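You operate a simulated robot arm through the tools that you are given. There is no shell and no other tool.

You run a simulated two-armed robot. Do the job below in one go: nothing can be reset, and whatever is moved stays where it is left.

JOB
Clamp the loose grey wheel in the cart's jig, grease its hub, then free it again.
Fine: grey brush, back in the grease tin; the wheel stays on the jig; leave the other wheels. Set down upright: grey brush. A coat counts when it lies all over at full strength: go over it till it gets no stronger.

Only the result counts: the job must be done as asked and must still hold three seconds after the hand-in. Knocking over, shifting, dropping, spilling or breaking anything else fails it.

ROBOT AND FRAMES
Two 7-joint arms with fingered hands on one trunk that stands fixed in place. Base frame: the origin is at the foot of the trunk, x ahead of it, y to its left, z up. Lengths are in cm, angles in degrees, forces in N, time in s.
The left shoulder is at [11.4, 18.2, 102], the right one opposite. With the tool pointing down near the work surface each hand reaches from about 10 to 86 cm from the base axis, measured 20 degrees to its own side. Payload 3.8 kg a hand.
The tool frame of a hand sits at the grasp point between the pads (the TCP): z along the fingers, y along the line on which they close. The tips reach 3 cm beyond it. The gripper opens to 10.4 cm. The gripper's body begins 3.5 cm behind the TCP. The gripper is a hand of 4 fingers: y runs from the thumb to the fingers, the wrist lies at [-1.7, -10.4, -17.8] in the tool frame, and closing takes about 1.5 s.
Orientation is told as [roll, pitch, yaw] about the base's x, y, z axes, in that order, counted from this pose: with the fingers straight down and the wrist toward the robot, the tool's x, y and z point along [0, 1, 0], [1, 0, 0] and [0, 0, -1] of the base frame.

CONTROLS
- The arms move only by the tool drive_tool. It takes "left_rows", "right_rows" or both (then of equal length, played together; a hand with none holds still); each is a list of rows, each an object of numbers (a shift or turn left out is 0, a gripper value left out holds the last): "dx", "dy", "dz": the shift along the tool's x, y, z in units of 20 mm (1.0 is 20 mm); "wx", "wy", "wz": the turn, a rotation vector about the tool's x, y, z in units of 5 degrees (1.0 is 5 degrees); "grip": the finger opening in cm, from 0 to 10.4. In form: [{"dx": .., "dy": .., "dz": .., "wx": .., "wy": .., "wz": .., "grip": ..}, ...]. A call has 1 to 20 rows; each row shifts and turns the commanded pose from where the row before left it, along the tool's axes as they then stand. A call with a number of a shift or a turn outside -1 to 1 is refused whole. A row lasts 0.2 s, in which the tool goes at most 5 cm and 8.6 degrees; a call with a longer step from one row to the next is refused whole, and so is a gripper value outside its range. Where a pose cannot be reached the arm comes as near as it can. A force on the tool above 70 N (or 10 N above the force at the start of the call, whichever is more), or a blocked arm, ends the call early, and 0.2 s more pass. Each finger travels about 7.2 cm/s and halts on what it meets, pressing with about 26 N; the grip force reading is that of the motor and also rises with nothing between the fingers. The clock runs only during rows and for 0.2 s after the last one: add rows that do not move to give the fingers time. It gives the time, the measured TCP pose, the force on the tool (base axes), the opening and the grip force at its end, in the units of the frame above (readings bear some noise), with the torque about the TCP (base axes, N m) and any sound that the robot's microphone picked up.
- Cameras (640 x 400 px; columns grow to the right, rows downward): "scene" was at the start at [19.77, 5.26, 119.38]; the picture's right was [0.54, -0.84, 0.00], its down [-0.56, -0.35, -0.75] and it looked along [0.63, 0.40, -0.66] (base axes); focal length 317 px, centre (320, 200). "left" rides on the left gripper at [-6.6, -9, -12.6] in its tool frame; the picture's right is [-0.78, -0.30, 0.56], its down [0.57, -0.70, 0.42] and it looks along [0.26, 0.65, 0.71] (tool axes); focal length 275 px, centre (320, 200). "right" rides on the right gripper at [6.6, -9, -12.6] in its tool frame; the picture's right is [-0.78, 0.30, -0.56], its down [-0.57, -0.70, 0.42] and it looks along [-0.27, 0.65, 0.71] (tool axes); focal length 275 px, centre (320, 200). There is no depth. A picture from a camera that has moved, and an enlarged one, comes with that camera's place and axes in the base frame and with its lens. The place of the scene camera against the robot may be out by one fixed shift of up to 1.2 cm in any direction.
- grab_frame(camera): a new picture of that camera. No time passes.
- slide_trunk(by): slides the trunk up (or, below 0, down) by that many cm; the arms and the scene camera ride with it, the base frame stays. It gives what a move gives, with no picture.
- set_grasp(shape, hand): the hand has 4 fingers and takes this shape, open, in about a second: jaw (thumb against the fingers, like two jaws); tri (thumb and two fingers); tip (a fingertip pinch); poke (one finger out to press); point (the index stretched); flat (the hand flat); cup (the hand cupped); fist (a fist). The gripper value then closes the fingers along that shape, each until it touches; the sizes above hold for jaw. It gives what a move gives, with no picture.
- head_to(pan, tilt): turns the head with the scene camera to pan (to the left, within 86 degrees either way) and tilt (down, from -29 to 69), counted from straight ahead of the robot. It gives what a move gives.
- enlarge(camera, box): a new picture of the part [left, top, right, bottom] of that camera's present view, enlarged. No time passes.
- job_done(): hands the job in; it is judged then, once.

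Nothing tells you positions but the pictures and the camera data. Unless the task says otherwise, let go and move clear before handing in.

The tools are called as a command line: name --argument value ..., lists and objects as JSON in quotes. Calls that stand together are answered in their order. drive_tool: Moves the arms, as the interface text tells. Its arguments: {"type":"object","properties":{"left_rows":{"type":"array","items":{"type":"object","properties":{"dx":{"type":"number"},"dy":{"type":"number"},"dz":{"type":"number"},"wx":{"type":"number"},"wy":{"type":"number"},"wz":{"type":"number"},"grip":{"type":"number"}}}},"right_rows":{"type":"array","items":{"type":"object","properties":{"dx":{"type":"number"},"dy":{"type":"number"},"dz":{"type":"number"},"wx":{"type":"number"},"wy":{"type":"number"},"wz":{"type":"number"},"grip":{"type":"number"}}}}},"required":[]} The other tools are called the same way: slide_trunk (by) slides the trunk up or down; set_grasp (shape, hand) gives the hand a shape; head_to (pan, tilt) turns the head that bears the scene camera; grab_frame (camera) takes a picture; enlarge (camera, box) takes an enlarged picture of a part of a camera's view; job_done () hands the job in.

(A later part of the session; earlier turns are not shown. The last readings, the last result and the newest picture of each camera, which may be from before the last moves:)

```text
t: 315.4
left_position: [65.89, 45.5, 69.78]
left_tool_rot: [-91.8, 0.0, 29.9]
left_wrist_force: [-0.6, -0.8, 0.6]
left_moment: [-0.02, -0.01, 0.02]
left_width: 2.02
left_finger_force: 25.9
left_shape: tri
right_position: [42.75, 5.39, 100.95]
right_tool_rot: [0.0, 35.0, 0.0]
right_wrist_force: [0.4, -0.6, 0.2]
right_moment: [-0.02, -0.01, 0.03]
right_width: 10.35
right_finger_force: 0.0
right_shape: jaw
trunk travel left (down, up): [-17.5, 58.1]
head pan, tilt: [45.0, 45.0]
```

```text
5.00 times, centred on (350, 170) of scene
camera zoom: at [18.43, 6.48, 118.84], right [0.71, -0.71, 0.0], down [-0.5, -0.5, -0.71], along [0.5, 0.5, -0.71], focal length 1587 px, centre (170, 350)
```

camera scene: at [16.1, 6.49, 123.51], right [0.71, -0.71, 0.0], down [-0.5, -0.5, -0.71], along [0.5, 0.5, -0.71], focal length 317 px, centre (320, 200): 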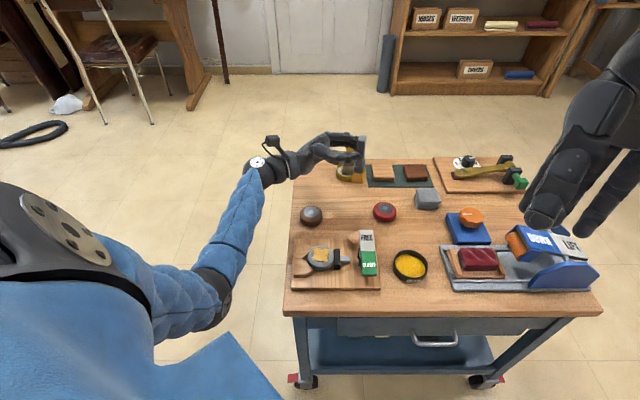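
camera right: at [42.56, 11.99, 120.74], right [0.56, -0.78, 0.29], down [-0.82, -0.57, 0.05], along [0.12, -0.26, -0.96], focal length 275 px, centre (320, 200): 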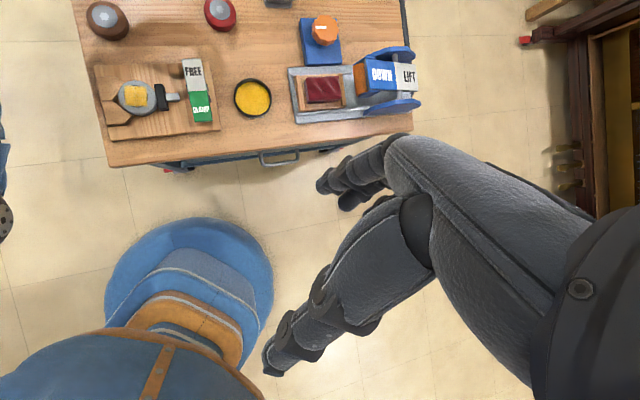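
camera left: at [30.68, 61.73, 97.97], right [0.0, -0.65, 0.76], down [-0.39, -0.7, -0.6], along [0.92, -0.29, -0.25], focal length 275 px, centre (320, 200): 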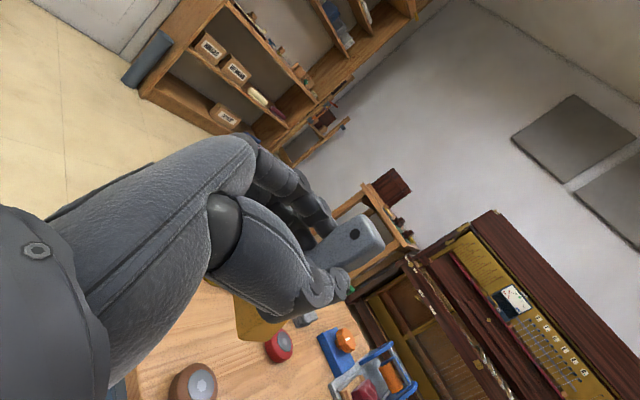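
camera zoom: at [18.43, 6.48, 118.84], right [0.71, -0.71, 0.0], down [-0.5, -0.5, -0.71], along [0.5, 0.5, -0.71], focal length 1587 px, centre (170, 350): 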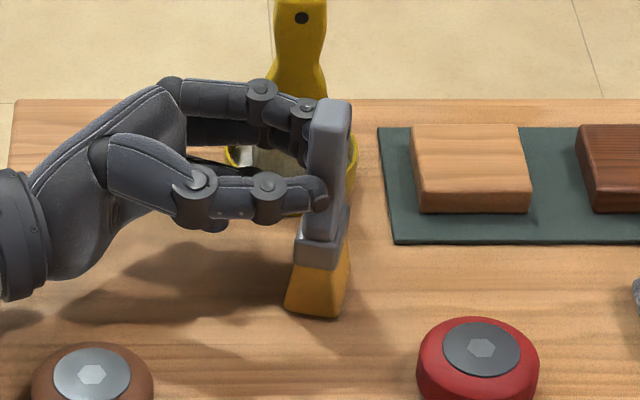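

Light contact, with no moment this time, so it's the brush itself. I'm settling it a touch more, then releasing gently with a small opening.

drive_tool --left_rows '[{"dx": 0.05}, {}]'

drive_tool --left_rows '[{"grip": 2.2}, {"grip": 2.5}, {"grip": 2.9}, {"grip": 3.3}, {"grip": 3.8}, {"grip": 3.8}, {}]'

enlarge --camera "scene" --box '[300, 130, 400, 210]'

```text
t: 315.9
left_position: [65.86, 45.45, 69.72]
left_tool_rot: [-91.8, 0.0, 29.9]
left_wrist_force: [0.3, 0.1, 3.6]
left_moment: [-0.07, -0.11, -0.01]
left_width: 2.0
left_finger_force: 26.3
left_shape: tri
right_position: [42.79, 5.34, 100.87]
right_tool_rot: [0.0, 34.9, 0.0]
right_wrist_force: [0.3, 0.3, 0.3]
right_moment: [0.04, 0.02, 0.0]
right_width: 10.36
right_finger_force: 0.1
right_shape: jaw
trunk travel left (down, up): [-17.5, 58.1]
head pan, tilt: [45.0, 45.0]
```

```text
t: 317.6
left_position: [65.79, 45.53, 69.66]
left_tool_rot: [-91.8, 0.2, 29.9]
left_wrist_force: [-0.6, -0.6, 0.2]
left_moment: [0.0, -0.02, 0.03]
left_width: 3.75
left_finger_force: 0.1
left_shape: tri
right_position: [42.67, 5.53, 100.89]
right_tool_rot: [0.0, 35.0, 0.0]
right_wrist_force: [0.2, 0.1, 0.0]
right_moment: [0.04, -0.02, 0.0]
right_width: 10.38
right_finger_force: 0.1
right_shape: jaw
trunk travel left (down, up): [-17.5, 58.1]
head pan, tilt: [45.0, 45.0]
```

```text
5.00 times, centred on (350, 170) of scene
camera zoom: at [18.44, 6.48, 118.83], right [0.71, -0.71, 0.0], down [-0.5, -0.5, -0.71], along [0.5, 0.5, -0.71], focal length 1587 px, centre (170, 350)
```

zoom: 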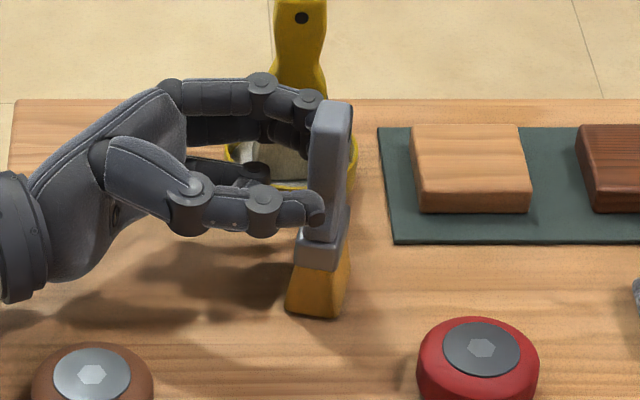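

The brush stands upright on its own. I'm backing the hand straight out.

drive_tool --left_rows '[{"dz": -0.3}, {"dz": -0.5}, {"dz": -0.6}, {"dz": -0.8}, {"dz": -0.8}, {"dz": -0.8}, {}]'

enlarge --camera "scene" --box '[260, 130, 420, 250]'

```text
t: 319.1
left_position: [62.05, 52.15, 69.28]
left_tool_rot: [-91.8, 0.1, 29.9]
left_wrist_force: [-0.1, -0.7, 0.3]
left_moment: [0.0, 0.05, -0.01]
left_width: 3.75
left_finger_force: 0.0
left_shape: tri
right_position: [42.62, 5.43, 100.86]
right_tool_rot: [0.0, 35.0, 0.0]
right_wrist_force: [-0.6, -0.6, 0.7]
right_moment: [-0.01, -0.01, -0.02]
right_width: 10.37
right_finger_force: 0.1
right_shape: jaw
trunk travel left (down, up): [-17.5, 58.1]
head pan, tilt: [45.0, 45.0]
```

```text
3.33 times, centred on (340, 190) of scene
camera zoom: at [18.44, 6.48, 118.83], right [0.71, -0.71, 0.0], down [-0.5, -0.5, -0.71], along [0.5, 0.5, -0.71], focal length 1058 px, centre (253, 233)
```

zoom: 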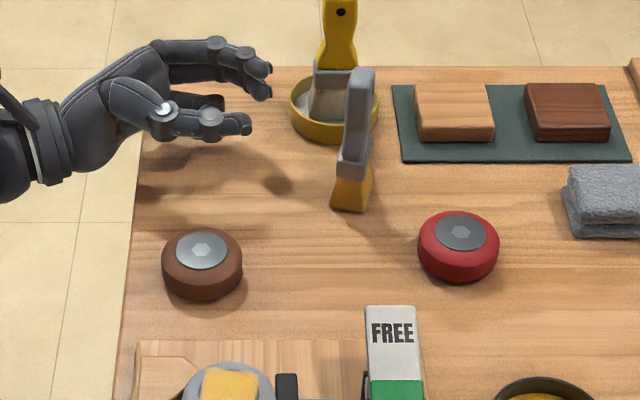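

It stands free. I'm rising and drawing back, then returning the hand to fingers-down.

drive_tool --left_rows '[{"dx": -0.8}, {"dx": -0.8}, {"dx": -0.8}, {"dx": -0.8}, {"dx": -0.8}, {"dy": -0.65, "dz": -0.6}, {"dy": -0.65, "dz": -0.6}, {"dy": -0.65, "dz": -0.6}, {"dy": -0.65, "dz": -0.6}, {"dy": -0.65, "dz": -0.6}, {"dy": -0.65, "dz": -0.6}, {"dy": -0.55, "dz": -0.6}, {}]'

slide_trunk --by 17

drive_tool --left_rows '[{"wy": 1}, {"wy": 1}, {"wy": 1}, {"wy": 1}, {"wy": 1}, {"wy": 1}, {"wy": 1}, {"wy": 1}, {"wy": 1}, {"wy": 1}, {"wy": 1}, {"wy": 1}, {"wy": 1}, {"wy": 1}, {"wy": 1}, {"wy": 1}, {"wy": 1}, {"wy": 1}, {"wy": 0.36}, {}]'

grab_frame --camera "scene"

```text
t: 321.9
left_position: [49.93, 55.15, 77.07]
left_tool_rot: [-91.8, 0.0, 29.7]
left_wrist_force: [0.7, 0.1, 0.4]
left_moment: [-0.01, 0.01, 0.0]
left_width: 3.79
left_finger_force: 0.0
left_shape: tri
right_position: [42.66, 5.45, 100.88]
right_tool_rot: [0.0, 35.0, 0.0]
right_wrist_force: [0.0, 0.4, -1.3]
right_moment: [0.01, -0.01, 0.0]
right_width: 10.38
right_finger_force: 0.0
right_shape: jaw
trunk travel left (down, up): [-17.5, 58.1]
head pan, tilt: [45.0, 45.0]
```

```text
t: 323.9
left_position: [50.07, 55.1, 93.86]
left_tool_rot: [-91.8, 0.0, 29.9]
left_wrist_force: [0.4, -0.5, -0.3]
left_moment: [-0.03, -0.01, 0.01]
left_width: 3.77
left_finger_force: 0.0
left_shape: tri
right_position: [42.83, 5.46, 117.79]
right_tool_rot: [0.1, 35.0, 0.0]
right_wrist_force: [0.0, -0.2, 0.2]
right_moment: [-0.01, 0.03, -0.02]
right_width: 10.35
right_finger_force: 0.0
right_shape: jaw
trunk travel left (down, up): [-34.5, 41.1]
head pan, tilt: [45.0, 45.0]
```

```text
t: 328.1
left_position: [49.89, 55.18, 93.99]
left_tool_rot: [0.2, 0.1, 29.9]
left_wrist_force: [-0.2, -0.5, -0.1]
left_moment: [-0.01, 0.04, -0.01]
left_width: 3.75
left_finger_force: 0.1
left_shape: tri
right_position: [42.64, 5.41, 117.83]
right_tool_rot: [0.1, 34.9, 0.0]
right_wrist_force: [-0.4, 0.6, 0.2]
right_moment: [0.01, -0.01, 0.0]
right_width: 10.39
right_finger_force: 0.0
right_shape: jaw
trunk travel left (down, up): [-34.5, 41.1]
head pan, tilt: [45.0, 45.0]
```

```text
taken
camera scene: at [10.93, 6.48, 136.28], right [0.71, -0.71, 0.0], down [-0.5, -0.5, -0.71], along [0.5, 0.5, -0.71], focal length 317 px, centre (320, 200)
```

scene: 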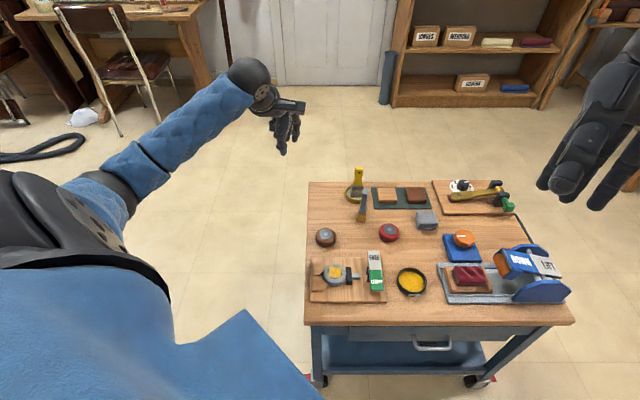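

The hand is fingers-down again. The brush stands at ≈(66.6, 43.3) with its wide axis at about 30°. I'll take it across its thickness at yaw −60, which also suits the tin, so I'm turning and lowering the trunk.

drive_tool --left_rows '[{"wz": 1, "grip": 5.5}, {"wz": 1}, {"wz": 1}, {"wz": 1}, {"wz": 1}, {"wz": 1}, {"wz": 1}, {"wz": 1}, {"wz": 1}, {"wz": 1}, {"wz": 1}, {"wz": 1}, {"wz": 1}, {"wz": 1}, {"wz": 1}, {"wz": 1}, {"wz": 1}, {"wz": 1}, {}]'

slide_trunk --by -14

grab_frame --camera "scene"

grab_frame --camera "left"

```text
t: 332.1
left_position: [50.03, 55.08, 94.14]
left_tool_rot: [-0.1, 0.0, -60.2]
left_wrist_force: [-0.2, 0.0, -0.6]
left_moment: [0.03, -0.02, 0.01]
left_width: 5.47
left_finger_force: 0.0
left_shape: tri
right_position: [42.65, 5.39, 117.9]
right_tool_rot: [0.1, 35.0, 0.0]
right_wrist_force: [0.6, 0.2, 0.0]
right_moment: [0.01, 0.01, 0.03]
right_width: 10.37
right_finger_force: 0.1
right_shape: jaw
trunk travel left (down, up): [-34.5, 41.1]
head pan, tilt: [45.0, 45.0]
```

```text
t: 333.7
left_position: [49.95, 55.14, 80.12]
left_tool_rot: [0.1, 0.0, -60.1]
left_wrist_force: [-0.4, -0.4, 0.4]
left_moment: [0.02, 0.03, 0.01]
left_width: 5.45
left_finger_force: 0.0
left_shape: tri
right_position: [42.69, 5.42, 103.93]
right_tool_rot: [0.1, 34.9, 0.0]
right_wrist_force: [0.0, 0.2, 0.4]
right_moment: [-0.05, -0.01, 0.03]
right_width: 10.35
right_finger_force: 0.0
right_shape: jaw
trunk travel left (down, up): [-20.5, 55.1]
head pan, tilt: [45.0, 45.0]
```

```text
taken
camera scene: at [16.79, 6.47, 121.98], right [0.71, -0.71, 0.0], down [-0.5, -0.5, -0.71], along [0.5, 0.5, -0.71], focal length 317 px, centre (320, 200)
```

scene: 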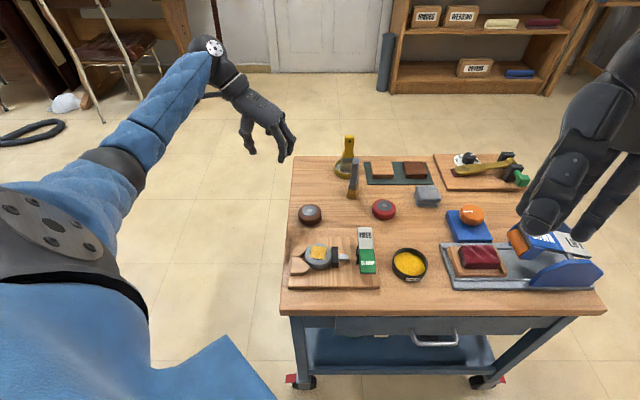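

```text
taken
camera left: at [39.8, 59.64, 92.6], right [-0.82, -0.13, -0.56], down [0.15, 0.89, -0.42], along [0.55, -0.43, -0.71], focal length 275 px, centre (320, 200)
```

left: 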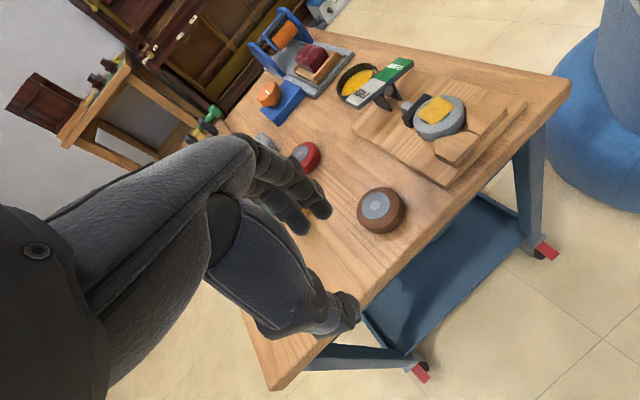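

drive_tool --left_rows '[{"dx": 0.2, "dy": 0.42, "dz": -0.15}, {"dx": 0.388, "dy": 0.844, "dz": -0.15}, {"dx": 0.388, "dy": 0.844}, {"dx": 0.388, "dy": 0.844}, {"dx": 0.388, "dy": 0.844}, {"dx": 0.388, "dy": 0.844}, {"dx": 0.388, "dy": 0.844}, {"dx": 0.388, "dy": 0.844}, {"dx": 0.388, "dy": 0.844}, {"dx": 0.388, "dy": 0.844}, {"dx": 0.388, "dy": 0.844}, {"dx": 0.19, "dy": 0.42}, {}]'

grab_frame --camera "left"

enlarge --camera "scene" --box '[260, 90, 440, 220]'

```text
t: 336.5
left_position: [66.6, 43.13, 80.56]
left_tool_rot: [-0.2, -0.1, -60.1]
left_wrist_force: [0.7, 0.0, -0.3]
left_moment: [-0.01, 0.0, 0.02]
left_width: 5.44
left_finger_force: 0.0
left_shape: tri
right_position: [42.79, 5.47, 103.85]
right_tool_rot: [0.0, 35.0, 0.0]
right_wrist_force: [-0.6, 0.2, 0.8]
right_moment: [0.0, -0.01, -0.02]
right_width: 10.37
right_finger_force: 0.1
right_shape: jaw
trunk travel left (down, up): [-20.5, 55.1]
head pan, tilt: [45.0, 45.0]
```

```text
taken
camera left: at [56.48, 47.64, 93.07], right [-0.82, -0.13, -0.56], down [0.15, 0.89, -0.42], along [0.55, -0.43, -0.71], focal length 275 px, centre (320, 200)
```

left: 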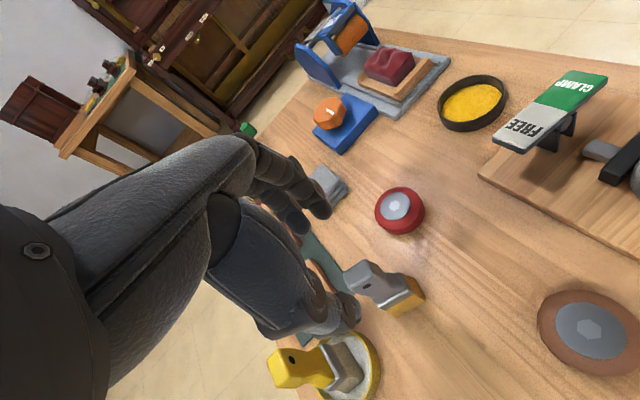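

```text
3.08 times, centred on (350, 155) of scene
camera zoom: at [16.85, 6.48, 121.96], right [0.71, -0.71, 0.0], down [-0.5, -0.5, -0.71], along [0.5, 0.5, -0.71], focal length 977 px, centre (228, 338)
```

zoom: 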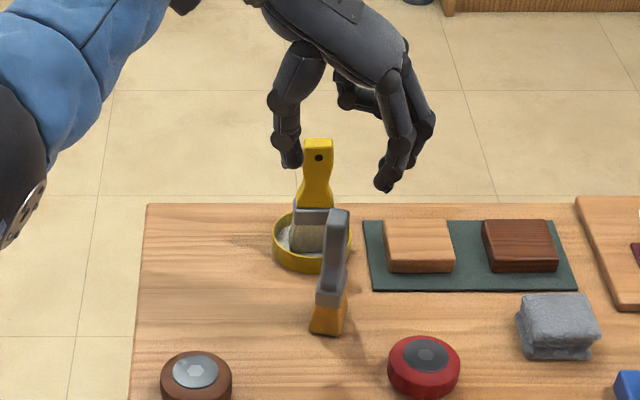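

enlarge --camera "left" --box '[320, 240, 460, 340]'

enlarge --camera "scene" --box '[330, 140, 390, 210]'

```text
4.00 times, centred on (390, 290) of left
camera zoom: at [56.48, 47.64, 93.07], right [-0.82, -0.13, -0.56], down [0.15, 0.89, -0.42], along [0.55, -0.43, -0.71], focal length 1101 px, centre (40, -160)
```

zoom: 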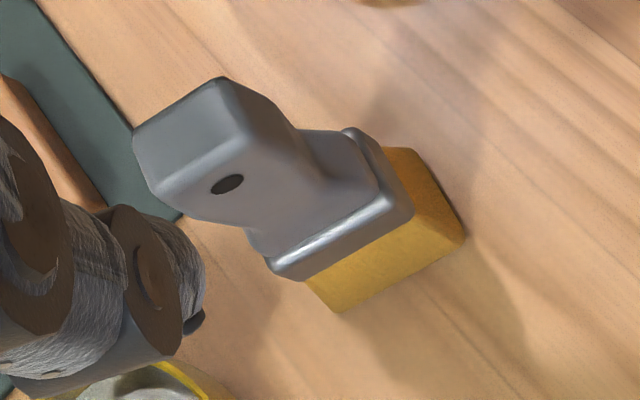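

```text
5.71 times, centred on (360, 175) of scene
camera zoom: at [16.85, 6.48, 121.96], right [0.71, -0.71, 0.0], down [-0.5, -0.5, -0.71], along [0.5, 0.5, -0.71], focal length 1814 px, centre (91, 343)
```

zoom: 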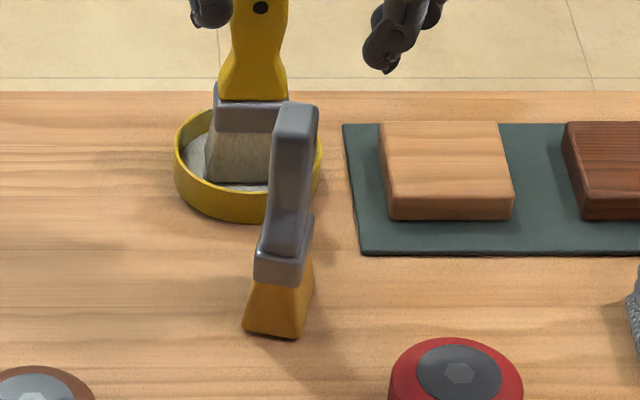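

The handle top is ≈(66.84, 43.2), right under the hand. I'm descending around it.

drive_tool --left_rows '[{"dx": 0.1, "dy": 0.03, "dz": 0.6}, {"dz": 0.8}, {"dz": 0.8}, {"dz": 0.8}, {"dz": 0.8}, {"dz": 0.7}, {"dz": 0.5}, {}]'

enlarge --camera "scene" --box '[290, 110, 410, 210]'

enlarge --camera "left" --box '[220, 150, 440, 350]'

```text
t: 338.3
left_position: [66.76, 43.4, 70.52]
left_tool_rot: [0.0, 0.0, -60.1]
left_wrist_force: [0.0, 0.2, -0.2]
left_moment: [0.0, -0.01, -0.02]
left_width: 5.45
left_finger_force: 0.1
left_shape: tri
right_position: [42.78, 5.48, 103.84]
right_tool_rot: [0.1, 35.0, 0.0]
right_wrist_force: [0.2, 0.1, -0.7]
right_moment: [-0.01, -0.04, -0.01]
right_width: 10.34
right_finger_force: 0.1
right_shape: jaw
trunk travel left (down, up): [-20.5, 55.1]
head pan, tilt: [45.0, 45.0]
```

```text
4.00 times, centred on (350, 160) of scene
camera zoom: at [16.85, 6.48, 121.96], right [0.71, -0.71, 0.0], down [-0.5, -0.5, -0.71], along [0.5, 0.5, -0.71], focal length 1270 px, centre (200, 360)
```

zoom: 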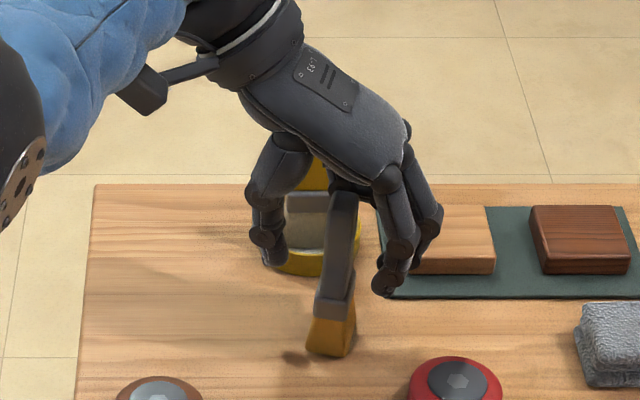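

```text
2.00 times, centred on (330, 250) of left
camera zoom: at [56.58, 47.89, 83.04], right [-0.82, -0.13, -0.56], down [0.15, 0.89, -0.42], along [0.55, -0.43, -0.71], focal length 551 px, centre (300, 100)
```

zoom: 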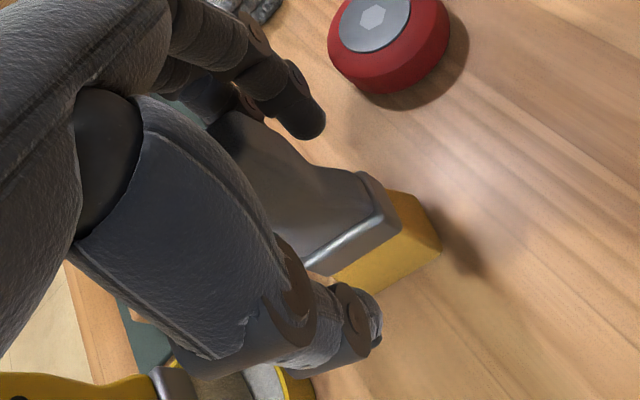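

drive_tool --left_rows '[{"grip": 4.5}, {"grip": 3.5}, {"grip": 2.5}, {"grip": 1.5}, {"grip": 0.5}, {"grip": 0.5}, {"grip": 0.5}, {"grip": 0.5}]'

enlarge --camera "left" --box '[220, 150, 440, 350]'

enlarge --camera "scene" --box '[290, 110, 410, 210]'

```text
t: 340.1
left_position: [66.68, 43.4, 70.41]
left_tool_rot: [-0.1, 0.0, -60.1]
left_wrist_force: [-0.3, -0.3, -0.2]
left_moment: [0.02, 0.01, 0.0]
left_width: 1.22
left_finger_force: 25.9
left_shape: tri
right_position: [42.76, 5.36, 103.79]
right_tool_rot: [0.0, 35.1, 0.0]
right_wrist_force: [0.0, 0.2, -0.8]
right_moment: [0.0, -0.02, 0.02]
right_width: 10.38
right_finger_force: 0.0
right_shape: jaw
trunk travel left (down, up): [-20.5, 55.1]
head pan, tilt: [45.0, 45.0]
```

```text
2.00 times, centred on (330, 250) of left
camera zoom: at [56.57, 47.92, 83.04], right [-0.82, -0.13, -0.56], down [0.15, 0.89, -0.42], along [0.55, -0.43, -0.71], focal length 551 px, centre (300, 100)
```

zoom: 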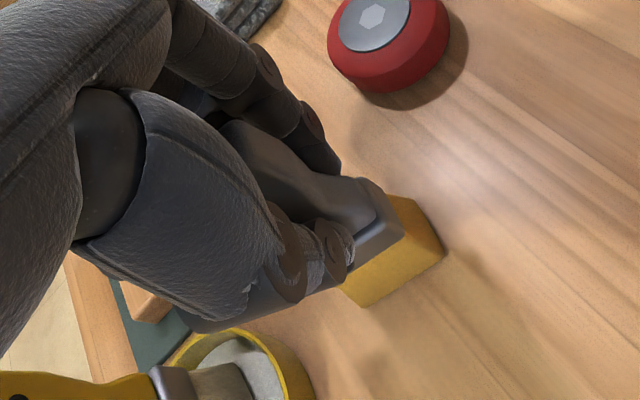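

```text
4.00 times, centred on (350, 160) of scene
camera zoom: at [16.86, 6.49, 121.95], right [0.71, -0.71, 0.0], down [-0.5, -0.5, -0.71], along [0.5, 0.5, -0.71], focal length 1270 px, centre (200, 360)
```

zoom: 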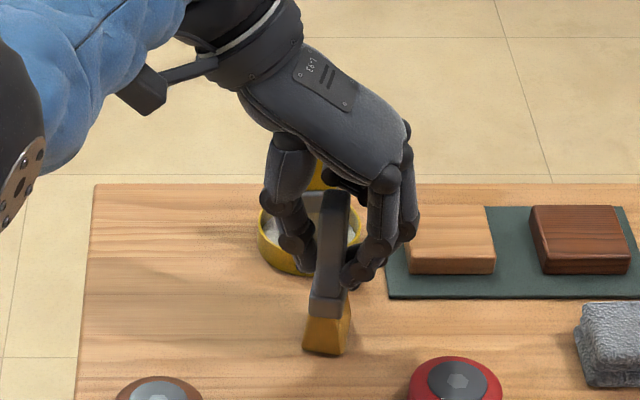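

The brush is gripped across its faces (1.22 cm). I'm lifting and checking, and looking at the hub coat.

drive_tool --left_rows '[{"dz": -0.3}, {"dz": -0.5}, {"dz": -0.8}, {"dz": -0.8}, {"dz": -0.8}, {"dz": -0.8}, {"dz": -0.8}, {}]'

enlarge --camera "scene" --box '[280, 80, 440, 210]'

enlarge --camera "scene" --box '[290, 230, 350, 275]'

enlarge --camera "right" --box '[80, 60, 180, 140]'

```text
t: 341.9
left_position: [67.05, 43.43, 80.38]
left_tool_rot: [-0.1, -0.1, -60.1]
left_wrist_force: [0.3, 0.0, -0.9]
left_moment: [-0.01, 0.02, 0.02]
left_width: 1.21
left_finger_force: 26.1
left_shape: tri
right_position: [42.76, 5.43, 103.84]
right_tool_rot: [0.0, 35.0, 0.0]
right_wrist_force: [-0.4, 0.9, -0.3]
right_moment: [0.01, -0.01, 0.0]
right_width: 10.37
right_finger_force: 0.0
right_shape: jaw
trunk travel left (down, up): [-20.5, 55.1]
head pan, tilt: [45.0, 45.0]
```

```text
3.08 times, centred on (360, 145) of scene
camera zoom: at [16.87, 6.49, 121.95], right [0.71, -0.71, 0.0], down [-0.5, -0.5, -0.71], along [0.5, 0.5, -0.71], focal length 977 px, centre (197, 369)
```

zoom: 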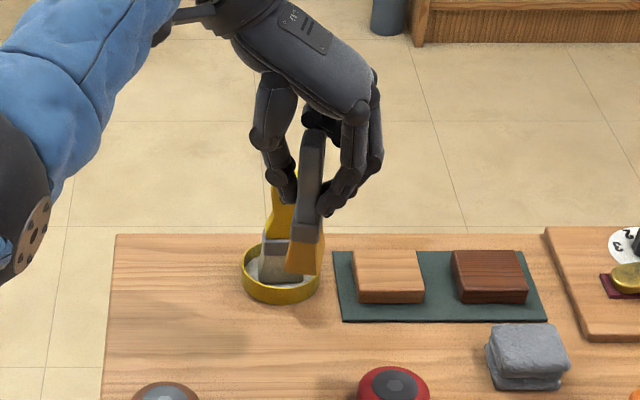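

```text
8.89 times, centred on (320, 252) of scene
camera zoom: at [16.87, 6.49, 121.95], right [0.71, -0.71, 0.0], down [-0.5, -0.5, -0.71], along [0.5, 0.5, -0.71], focal length 2822 px, centre (320, -267)
```

zoom: 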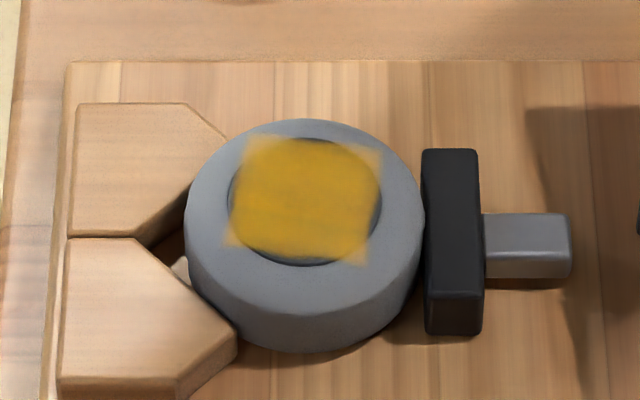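

```text
5.00 times, centred on (130, 100) of right
camera zoom: at [42.58, 11.99, 119.23], right [0.56, -0.78, 0.29], down [-0.82, -0.57, 0.05], along [0.12, -0.26, -0.96], focal length 1376 px, centre (1270, 700)
```

zoom: 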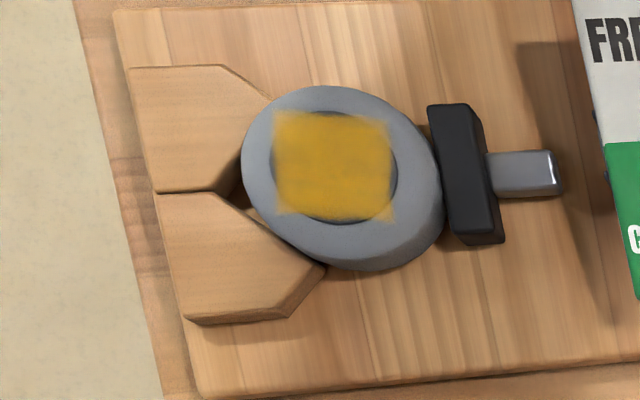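

The coat reads as uniform deep gold, the same as in the earlier looks. With the firmer face grip I'll make one last light pass, stroking only along the closing axis, to confirm it gets no stronger.

drive_tool --left_rows '[{"dx": -0.4, "dy": -0.05, "dz": -0.2}, {"dx": -0.9, "dy": -0.115, "dz": -0.2}, {"dx": -0.9, "dy": -0.115}, {"dx": -0.9, "dy": -0.115}, {"dx": -0.9, "dy": -0.115}, {"dx": -0.9, "dy": -0.115}, {"dx": -0.9, "dy": -0.115}, {"dx": -0.9, "dy": -0.115}, {"dx": -0.9, "dy": -0.115}, {"dx": -0.9, "dy": -0.115}, {"dx": -0.9, "dy": -0.115}, {"dx": -0.9, "dy": -0.115}, {"dx": -0.9, "dy": -0.115}, {"dx": -0.9, "dy": -0.115}, {}]'

grab_frame --camera "scene"

enlarge --camera "left" --box '[220, 150, 500, 390]'

```text
t: 345.1
left_position: [44.54, 33.88, 81.05]
left_tool_rot: [0.0, 0.0, -60.0]
left_wrist_force: [-0.3, -0.2, -0.3]
left_moment: [-0.02, -0.02, -0.02]
left_width: 1.22
left_finger_force: 26.2
left_shape: tri
right_position: [42.74, 5.59, 103.87]
right_tool_rot: [0.1, 35.0, -0.1]
right_wrist_force: [-0.3, 0.1, 1.0]
right_moment: [0.03, 0.01, 0.02]
right_width: 10.37
right_finger_force: 0.1
right_shape: jaw
trunk travel left (down, up): [-20.5, 55.1]
head pan, tilt: [45.0, 45.0]
```

```text
taken
camera scene: at [16.86, 6.49, 121.95], right [0.71, -0.71, 0.0], down [-0.5, -0.5, -0.71], along [0.5, 0.5, -0.71], focal length 317 px, centre (320, 200)
```

scene: 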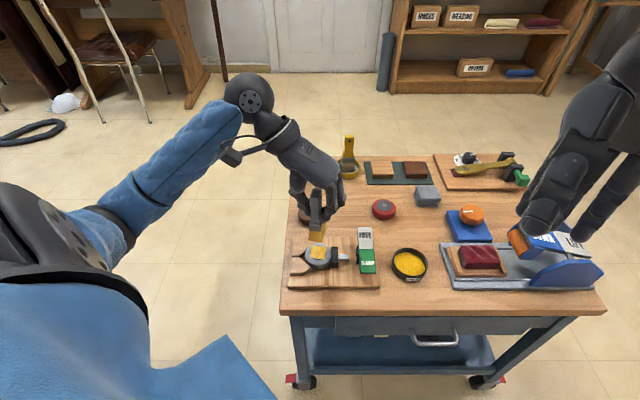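

```text
1.67 times, centred on (360, 270) of left
camera zoom: at [34.31, 38.38, 93.52], right [-0.82, -0.13, -0.56], down [0.15, 0.89, -0.42], along [0.55, -0.43, -0.71], focal length 459 px, centre (253, 83)
```

zoom: 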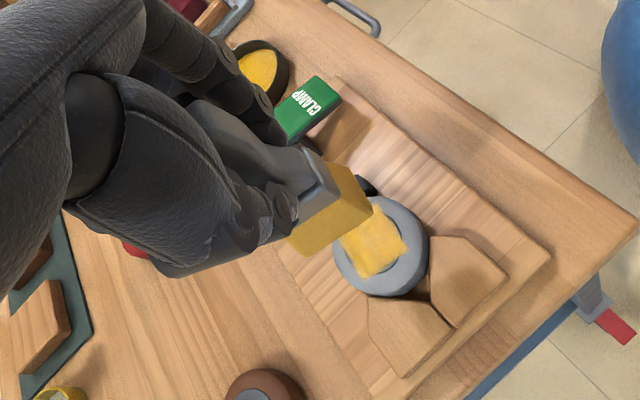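

drive_tool --left_rows '[{"dx": 0.2, "dz": 0.6}, {"dz": 0.7}, {"dz": 0.7}, {"dz": 0.6}, {"dz": 0.25}, {}]'

drive_tool --left_rows '[{"dz": 0.1}, {"dz": 0.06}, {}]'

```text
t: 346.5
left_position: [44.65, 34.23, 75.35]
left_tool_rot: [-0.1, 0.0, -60.1]
left_wrist_force: [-0.5, 0.4, -1.0]
left_moment: [0.02, -0.06, 0.04]
left_width: 1.19
left_finger_force: 26.3
left_shape: tri
right_position: [42.69, 5.45, 103.92]
right_tool_rot: [0.0, 35.1, 0.0]
right_wrist_force: [-0.2, -0.9, 1.0]
right_moment: [-0.07, -0.02, 0.01]
right_width: 10.36
right_finger_force: 0.1
right_shape: jaw
trunk travel left (down, up): [-20.5, 55.1]
head pan, tilt: [45.0, 45.0]
```

```text
t: 347.3
left_position: [44.61, 34.19, 74.98]
left_tool_rot: [-0.2, 0.0, -60.1]
left_wrist_force: [-0.5, 0.5, -1.4]
left_moment: [0.03, 0.0, 0.0]
left_width: 1.2
left_finger_force: 26.2
left_shape: tri
right_position: [42.66, 5.52, 103.82]
right_tool_rot: [0.0, 34.9, 0.0]
right_wrist_force: [1.1, -0.7, -1.0]
right_moment: [0.0, 0.0, 0.0]
right_width: 10.37
right_finger_force: 0.1
right_shape: jaw
trunk travel left (down, up): [-20.5, 55.1]
head pan, tilt: [45.0, 45.0]
```

drive_tool --left_rows '[{"dz": 0.06}, {"dz": 0.05}, {}]'

drive_tool --left_rows '[{"dz": 0.05}, {"dz": 0.04}, {}]'

enlarge --camera "scene" --box '[280, 190, 370, 280]'

```text
t: 348.1
left_position: [44.74, 34.16, 74.78]
left_tool_rot: [-0.2, 0.0, -60.1]
left_wrist_force: [-0.2, 0.4, -0.9]
left_moment: [-0.01, 0.0, 0.0]
left_width: 1.21
left_finger_force: 25.6
left_shape: tri
right_position: [42.64, 5.34, 103.9]
right_tool_rot: [0.0, 35.0, -0.1]
right_wrist_force: [-0.5, -0.6, -0.1]
right_moment: [0.0, 0.01, 0.0]
right_width: 10.38
right_finger_force: 0.1
right_shape: jaw
trunk travel left (down, up): [-20.5, 55.1]
head pan, tilt: [45.0, 45.0]
```

```text
t: 348.9
left_position: [44.72, 34.25, 74.65]
left_tool_rot: [-0.1, -0.1, -60.1]
left_wrist_force: [-0.4, -0.2, -1.2]
left_moment: [-0.01, 0.01, -0.03]
left_width: 1.23
left_finger_force: 26.1
left_shape: tri
right_position: [42.78, 5.51, 103.86]
right_tool_rot: [0.0, 35.1, 0.1]
right_wrist_force: [-0.2, 0.0, 0.6]
right_moment: [0.02, -0.02, -0.01]
right_width: 10.39
right_finger_force: 0.0
right_shape: jaw
trunk travel left (down, up): [-20.5, 55.1]
head pan, tilt: [45.0, 45.0]
```

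```text
4.44 times, centred on (325, 235) of scene
camera zoom: at [16.85, 6.49, 121.96], right [0.71, -0.71, 0.0], down [-0.5, -0.5, -0.71], along [0.5, 0.5, -0.71], focal length 1411 px, centre (298, 44)
```

zoom: 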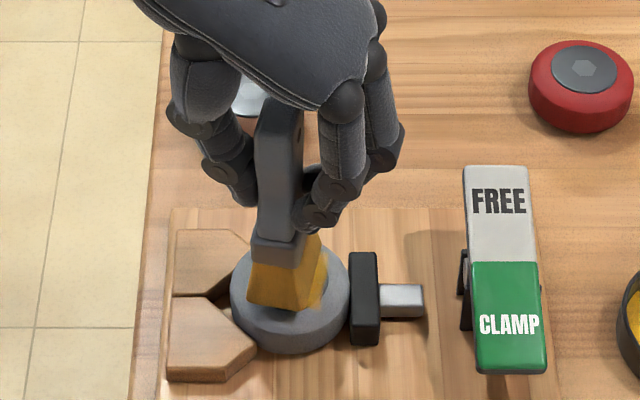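

drive_tool --left_rows '[{"dz": 0.05}, {"dz": 0.05}, {}]'

drive_tool --left_rows '[{"dz": 0.05}, {"dz": 0.05}, {}]'

```text
t: 349.7
left_position: [44.74, 34.24, 74.32]
left_tool_rot: [0.0, 0.0, -60.2]
left_wrist_force: [-0.2, -0.6, -1.8]
left_moment: [0.0, -0.03, -0.03]
left_width: 1.19
left_finger_force: 25.7
left_shape: tri
right_position: [42.72, 5.35, 103.8]
right_tool_rot: [0.0, 35.0, 0.0]
right_wrist_force: [-0.4, 0.8, 0.1]
right_moment: [-0.01, 0.01, -0.04]
right_width: 10.35
right_finger_force: 0.1
right_shape: jaw
trunk travel left (down, up): [-20.5, 55.1]
head pan, tilt: [45.0, 45.0]
```

```text
t: 350.5
left_position: [44.77, 34.18, 74.22]
left_tool_rot: [0.0, 0.0, -60.1]
left_wrist_force: [-0.3, 0.6, 5.9]
left_moment: [0.04, 0.01, 0.02]
left_width: 1.23
left_finger_force: 25.3
left_shape: tri
right_position: [42.5, 5.46, 103.95]
right_tool_rot: [0.1, 34.9, 0.0]
right_wrist_force: [-0.5, -0.1, -0.4]
right_moment: [0.01, 0.0, 0.03]
right_width: 10.36
right_finger_force: 0.0
right_shape: jaw
trunk travel left (down, up): [-20.5, 55.1]
head pan, tilt: [45.0, 45.0]
```

Light contact (about 7 N). I'm stroking along the closing axis only.

drive_tool --left_rows '[{"dz": -0.02, "dy": -0.2}, {"dy": -0.2}, {"dy": -0.2}, {"dy": 0.2}, {"dy": 0.2}, {"dy": 0.2}, {"dy": 0.2}, {"dy": 0.2}, {"dy": -0.2}, {"dy": -0.2}, {"dy": -0.2}, {"dy": -0.2}, {"dy": -0.2}, {"dy": 0.2}, {"dy": 0.2}, {"dy": 0.2}]'

enlarge --camera "left" --box '[220, 150, 440, 350]'

```text
t: 353.9
left_position: [44.68, 34.18, 74.35]
left_tool_rot: [0.2, 0.0, -60.1]
left_wrist_force: [-1.6, 2.9, 10.0]
left_moment: [0.24, 0.15, 0.03]
left_width: 1.31
left_finger_force: 26.0
left_shape: tri
right_position: [42.64, 5.28, 103.95]
right_tool_rot: [0.0, 35.0, 0.0]
right_wrist_force: [0.5, 0.3, 0.1]
right_moment: [0.01, 0.01, -0.04]
right_width: 10.38
right_finger_force: 0.1
right_shape: jaw
trunk travel left (down, up): [-20.5, 55.1]
head pan, tilt: [45.0, 45.0]
```

```text
2.00 times, centred on (330, 250) of left
camera zoom: at [34.46, 38.73, 86.84], right [-0.82, -0.13, -0.56], down [0.15, 0.89, -0.42], along [0.55, -0.43, -0.71], focal length 551 px, centre (300, 100)
```

zoom: 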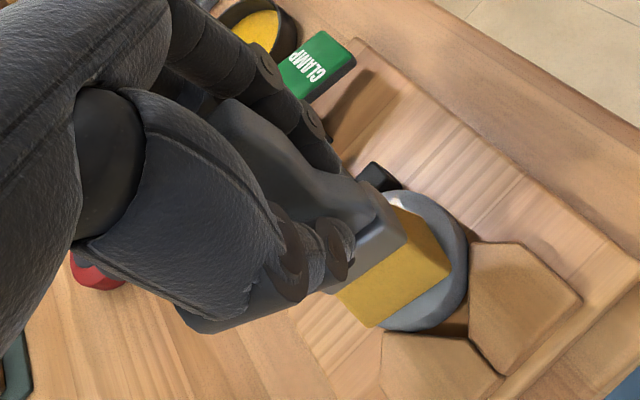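

drive_tool --left_rows '[{"dz": -0.12}, {"dx": -0.4}, {"dz": 0.1}, {"dy": -0.25}, {"dy": -0.25}, {"dy": 0.25}, {"dy": 0.25}, {"dy": 0.25}, {"dy": 0.25}, {"dy": -0.25}, {"dy": -0.25}, {"dz": -0.12}, {"dx": 0.4}, {"dx": 0.4}, {"dz": 0.1}, {"dy": -0.25}, {"dy": -0.25}, {"dy": 0.25}, {"dy": 0.25}, {"dy": 0.25}]'

drive_tool --left_rows '[{"dy": 0.25}, {"dy": -0.25}, {"dy": -0.25}, {"dz": -0.4}, {"dz": -0.6}, {"dz": -0.7}, {"dz": -0.7}, {"dz": -0.6}, {"dx": 0.7}, {"dx": 0.9}, {"dx": 0.9}, {"dx": 0.9}, {"dx": 0.9}, {}]'

enlarge --camera "scene" --box '[290, 230, 350, 275]'

enlarge --camera "right" --box '[80, 60, 180, 140]'

enlarge --camera "left" --box '[220, 150, 500, 390]'

enlarge --camera "scene" --box '[270, 100, 430, 230]'

```text
t: 358.1
left_position: [45.8, 34.26, 74.41]
left_tool_rot: [0.1, 0.1, -60.1]
left_wrist_force: [-1.9, 5.5, 10.4]
left_moment: [0.46, 0.26, -0.03]
left_width: 1.32
left_finger_force: 26.0
left_shape: tri
right_position: [42.66, 5.43, 104.06]
right_tool_rot: [0.0, 35.0, -0.1]
right_wrist_force: [0.3, -0.7, 0.8]
right_moment: [-0.02, 0.0, 0.0]
right_width: 10.37
right_finger_force: 0.1
right_shape: jaw
trunk travel left (down, up): [-20.5, 55.1]
head pan, tilt: [45.0, 45.0]
```

```text
t: 361.1
left_position: [52.87, 38.89, 80.37]
left_tool_rot: [0.0, 0.0, -60.2]
left_wrist_force: [-0.4, 0.4, -0.8]
left_moment: [0.01, 0.05, 0.01]
left_width: 1.28
left_finger_force: 26.5
left_shape: tri
right_position: [42.7, 5.4, 103.88]
right_tool_rot: [0.0, 35.0, 0.1]
right_wrist_force: [-0.3, 1.0, -0.2]
right_moment: [-0.01, -0.03, -0.02]
right_width: 10.35
right_finger_force: 0.1
right_shape: jaw
trunk travel left (down, up): [-20.5, 55.1]
head pan, tilt: [45.0, 45.0]
```

```text
8.89 times, centred on (320, 252) of scene
camera zoom: at [16.84, 6.49, 121.96], right [0.71, -0.71, 0.0], down [-0.5, -0.5, -0.71], along [0.5, 0.5, -0.71], focal length 2822 px, centre (320, -267)
```

zoom: 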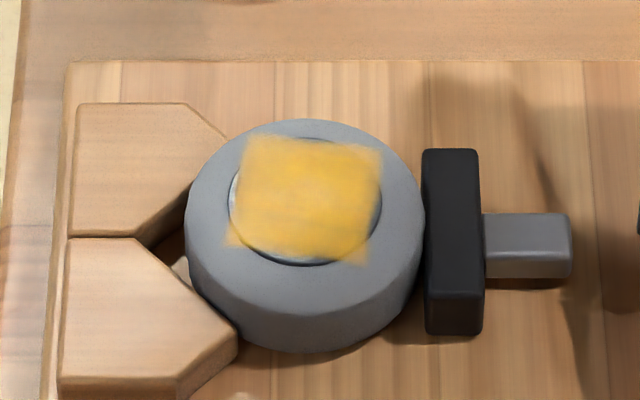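

```text
5.00 times, centred on (130, 100) of right
camera zoom: at [42.55, 11.98, 119.25], right [0.56, -0.78, 0.29], down [-0.82, -0.57, 0.05], along [0.12, -0.26, -0.96], focal length 1376 px, centre (1270, 700)
```

zoom: 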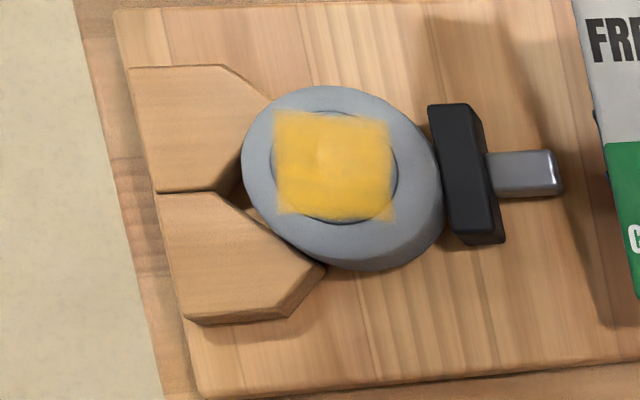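

```text
1.67 times, centred on (360, 270) of left
camera zoom: at [42.76, 43.38, 92.86], right [-0.82, -0.13, -0.56], down [0.15, 0.89, -0.42], along [0.55, -0.43, -0.71], focal length 459 px, centre (253, 83)
```

zoom: 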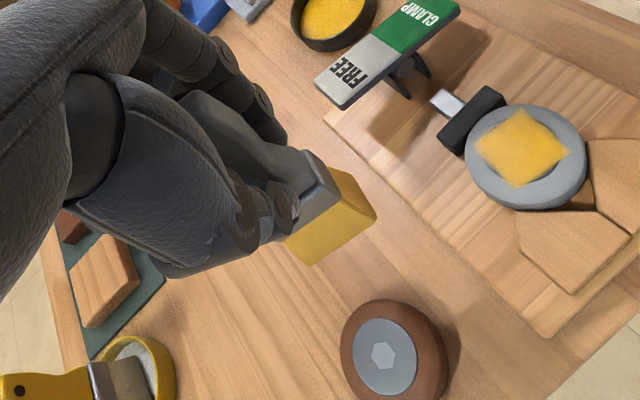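

```text
3.08 times, centred on (350, 165) of scene
camera zoom: at [16.84, 6.49, 121.96], right [0.71, -0.71, 0.0], down [-0.5, -0.5, -0.71], along [0.5, 0.5, -0.71], focal length 977 px, centre (228, 308)
```

zoom: 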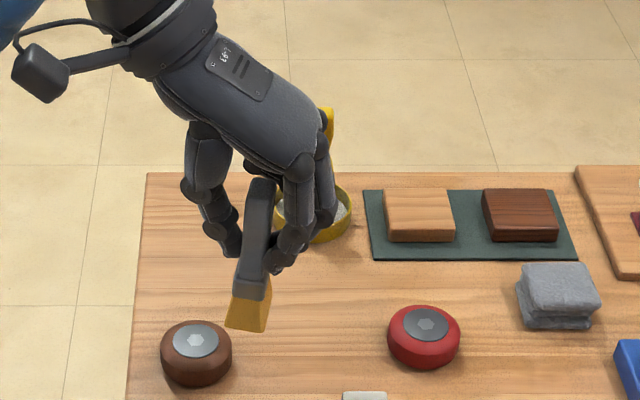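

The pattern hasn't changed at all, so the coat is at full strength. Now the brush goes back to the tin: I'm trimming its small lean and carrying it over at height.

drive_tool --left_rows '[{"wx": -0.45, "dz": -0.5}, {"wx": -0.45, "dz": -0.5}, {"dx": -0.12, "dy": 0.44}, {"dx": -0.239, "dy": 0.885}, {"dx": -0.239, "dy": 0.885}, {"dx": -0.239, "dy": 0.885}, {"dx": -0.239, "dy": 0.885}, {"dx": -0.239, "dy": 0.885}, {"dx": -0.239, "dy": 0.885}, {"dx": -0.239, "dy": 0.885}, {"dx": -0.239, "dy": 0.885}, {"dx": -0.239, "dy": 0.885}, {"dx": -0.239, "dy": 0.885}, {"dx": -0.12, "dy": 0.44}, {}]'

grab_frame --camera "left"

enlarge --camera "scene" --box '[330, 150, 490, 290]'

enlarge --camera "right" --box '[160, 20, 320, 150]'

```text
t: 364.3
left_position: [57.84, 19.49, 84.0]
left_tool_rot: [-0.1, -4.6, -60.0]
left_wrist_force: [-0.2, 0.5, -0.8]
left_moment: [0.04, 0.04, -0.03]
left_width: 1.24
left_finger_force: 25.9
left_shape: tri
right_position: [42.83, 5.42, 103.84]
right_tool_rot: [0.0, 35.0, -0.1]
right_wrist_force: [-0.5, 0.5, -0.3]
right_moment: [0.0, 0.02, -0.02]
right_width: 10.37
right_finger_force: 0.1
right_shape: jaw
trunk travel left (down, up): [-20.5, 55.1]
head pan, tilt: [45.0, 45.0]
```

```text
taken
camera left: at [47.24, 24.8, 95.69], right [-0.8, -0.17, -0.58], down [0.16, 0.86, -0.48], along [0.58, -0.48, -0.66], focal length 275 px, centre (320, 200)
```

left: 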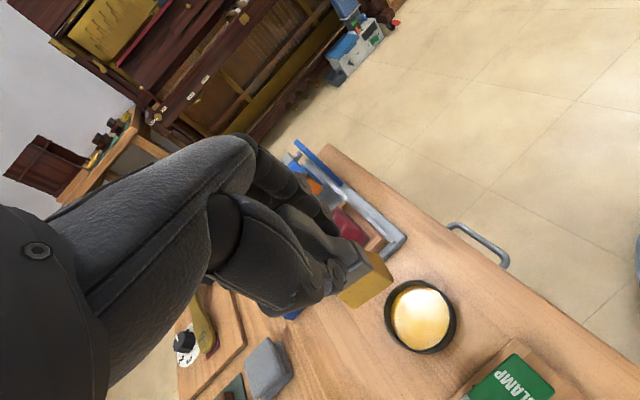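

```text
2.86 times, centred on (410, 220) of scene
camera zoom: at [16.86, 6.48, 121.96], right [0.71, -0.71, 0.0], down [-0.5, -0.5, -0.71], along [0.5, 0.5, -0.71], focal length 907 px, centre (63, 143)
```

zoom: 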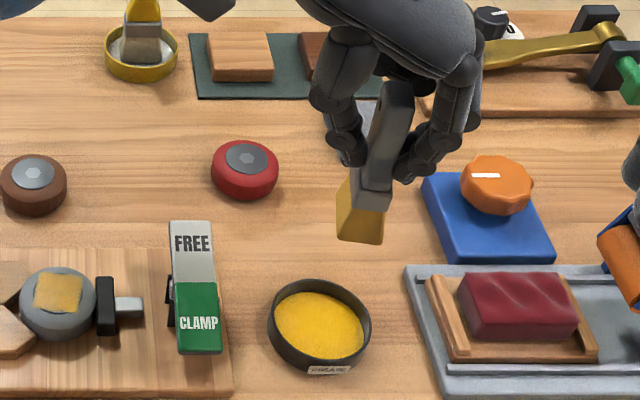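

```text
3.08 times, centred on (240, 85) of right
camera zoom: at [42.57, 11.98, 119.24], right [0.56, -0.78, 0.29], down [-0.82, -0.57, 0.05], along [0.12, -0.26, -0.96], focal length 847 px, centre (566, 554)
```

zoom: 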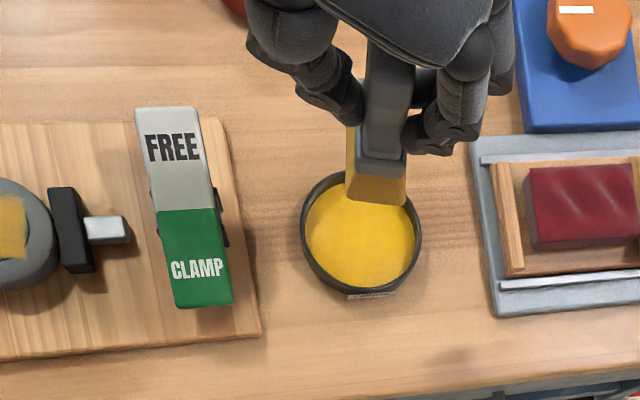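

enlarge --camera "left" --box '[220, 150, 440, 350]'

enlarge --camera "scene" --box '[400, 170, 470, 240]'

```text
2.00 times, centred on (330, 250) of left
camera zoom: at [47.24, 24.8, 95.69], right [-0.8, -0.17, -0.58], down [0.16, 0.86, -0.48], along [0.58, -0.48, -0.66], focal length 551 px, centre (300, 100)
```

zoom: 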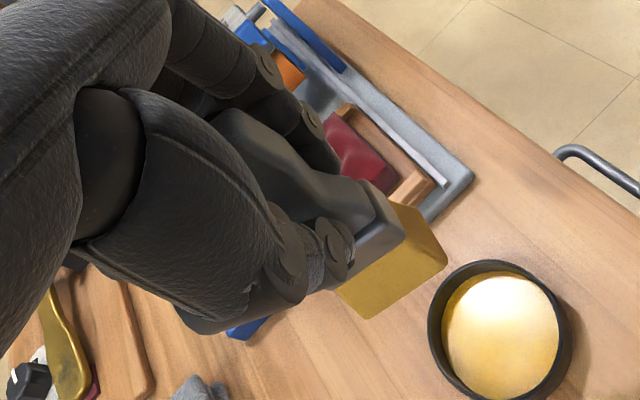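

```text
5.71 times, centred on (435, 205) of scene
camera zoom: at [16.86, 6.48, 121.96], right [0.71, -0.71, 0.0], down [-0.5, -0.5, -0.71], along [0.5, 0.5, -0.71], focal length 1814 px, centre (-337, 171)
```

zoom: 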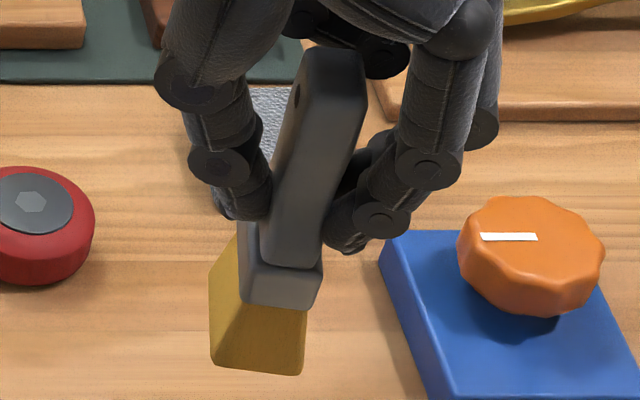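

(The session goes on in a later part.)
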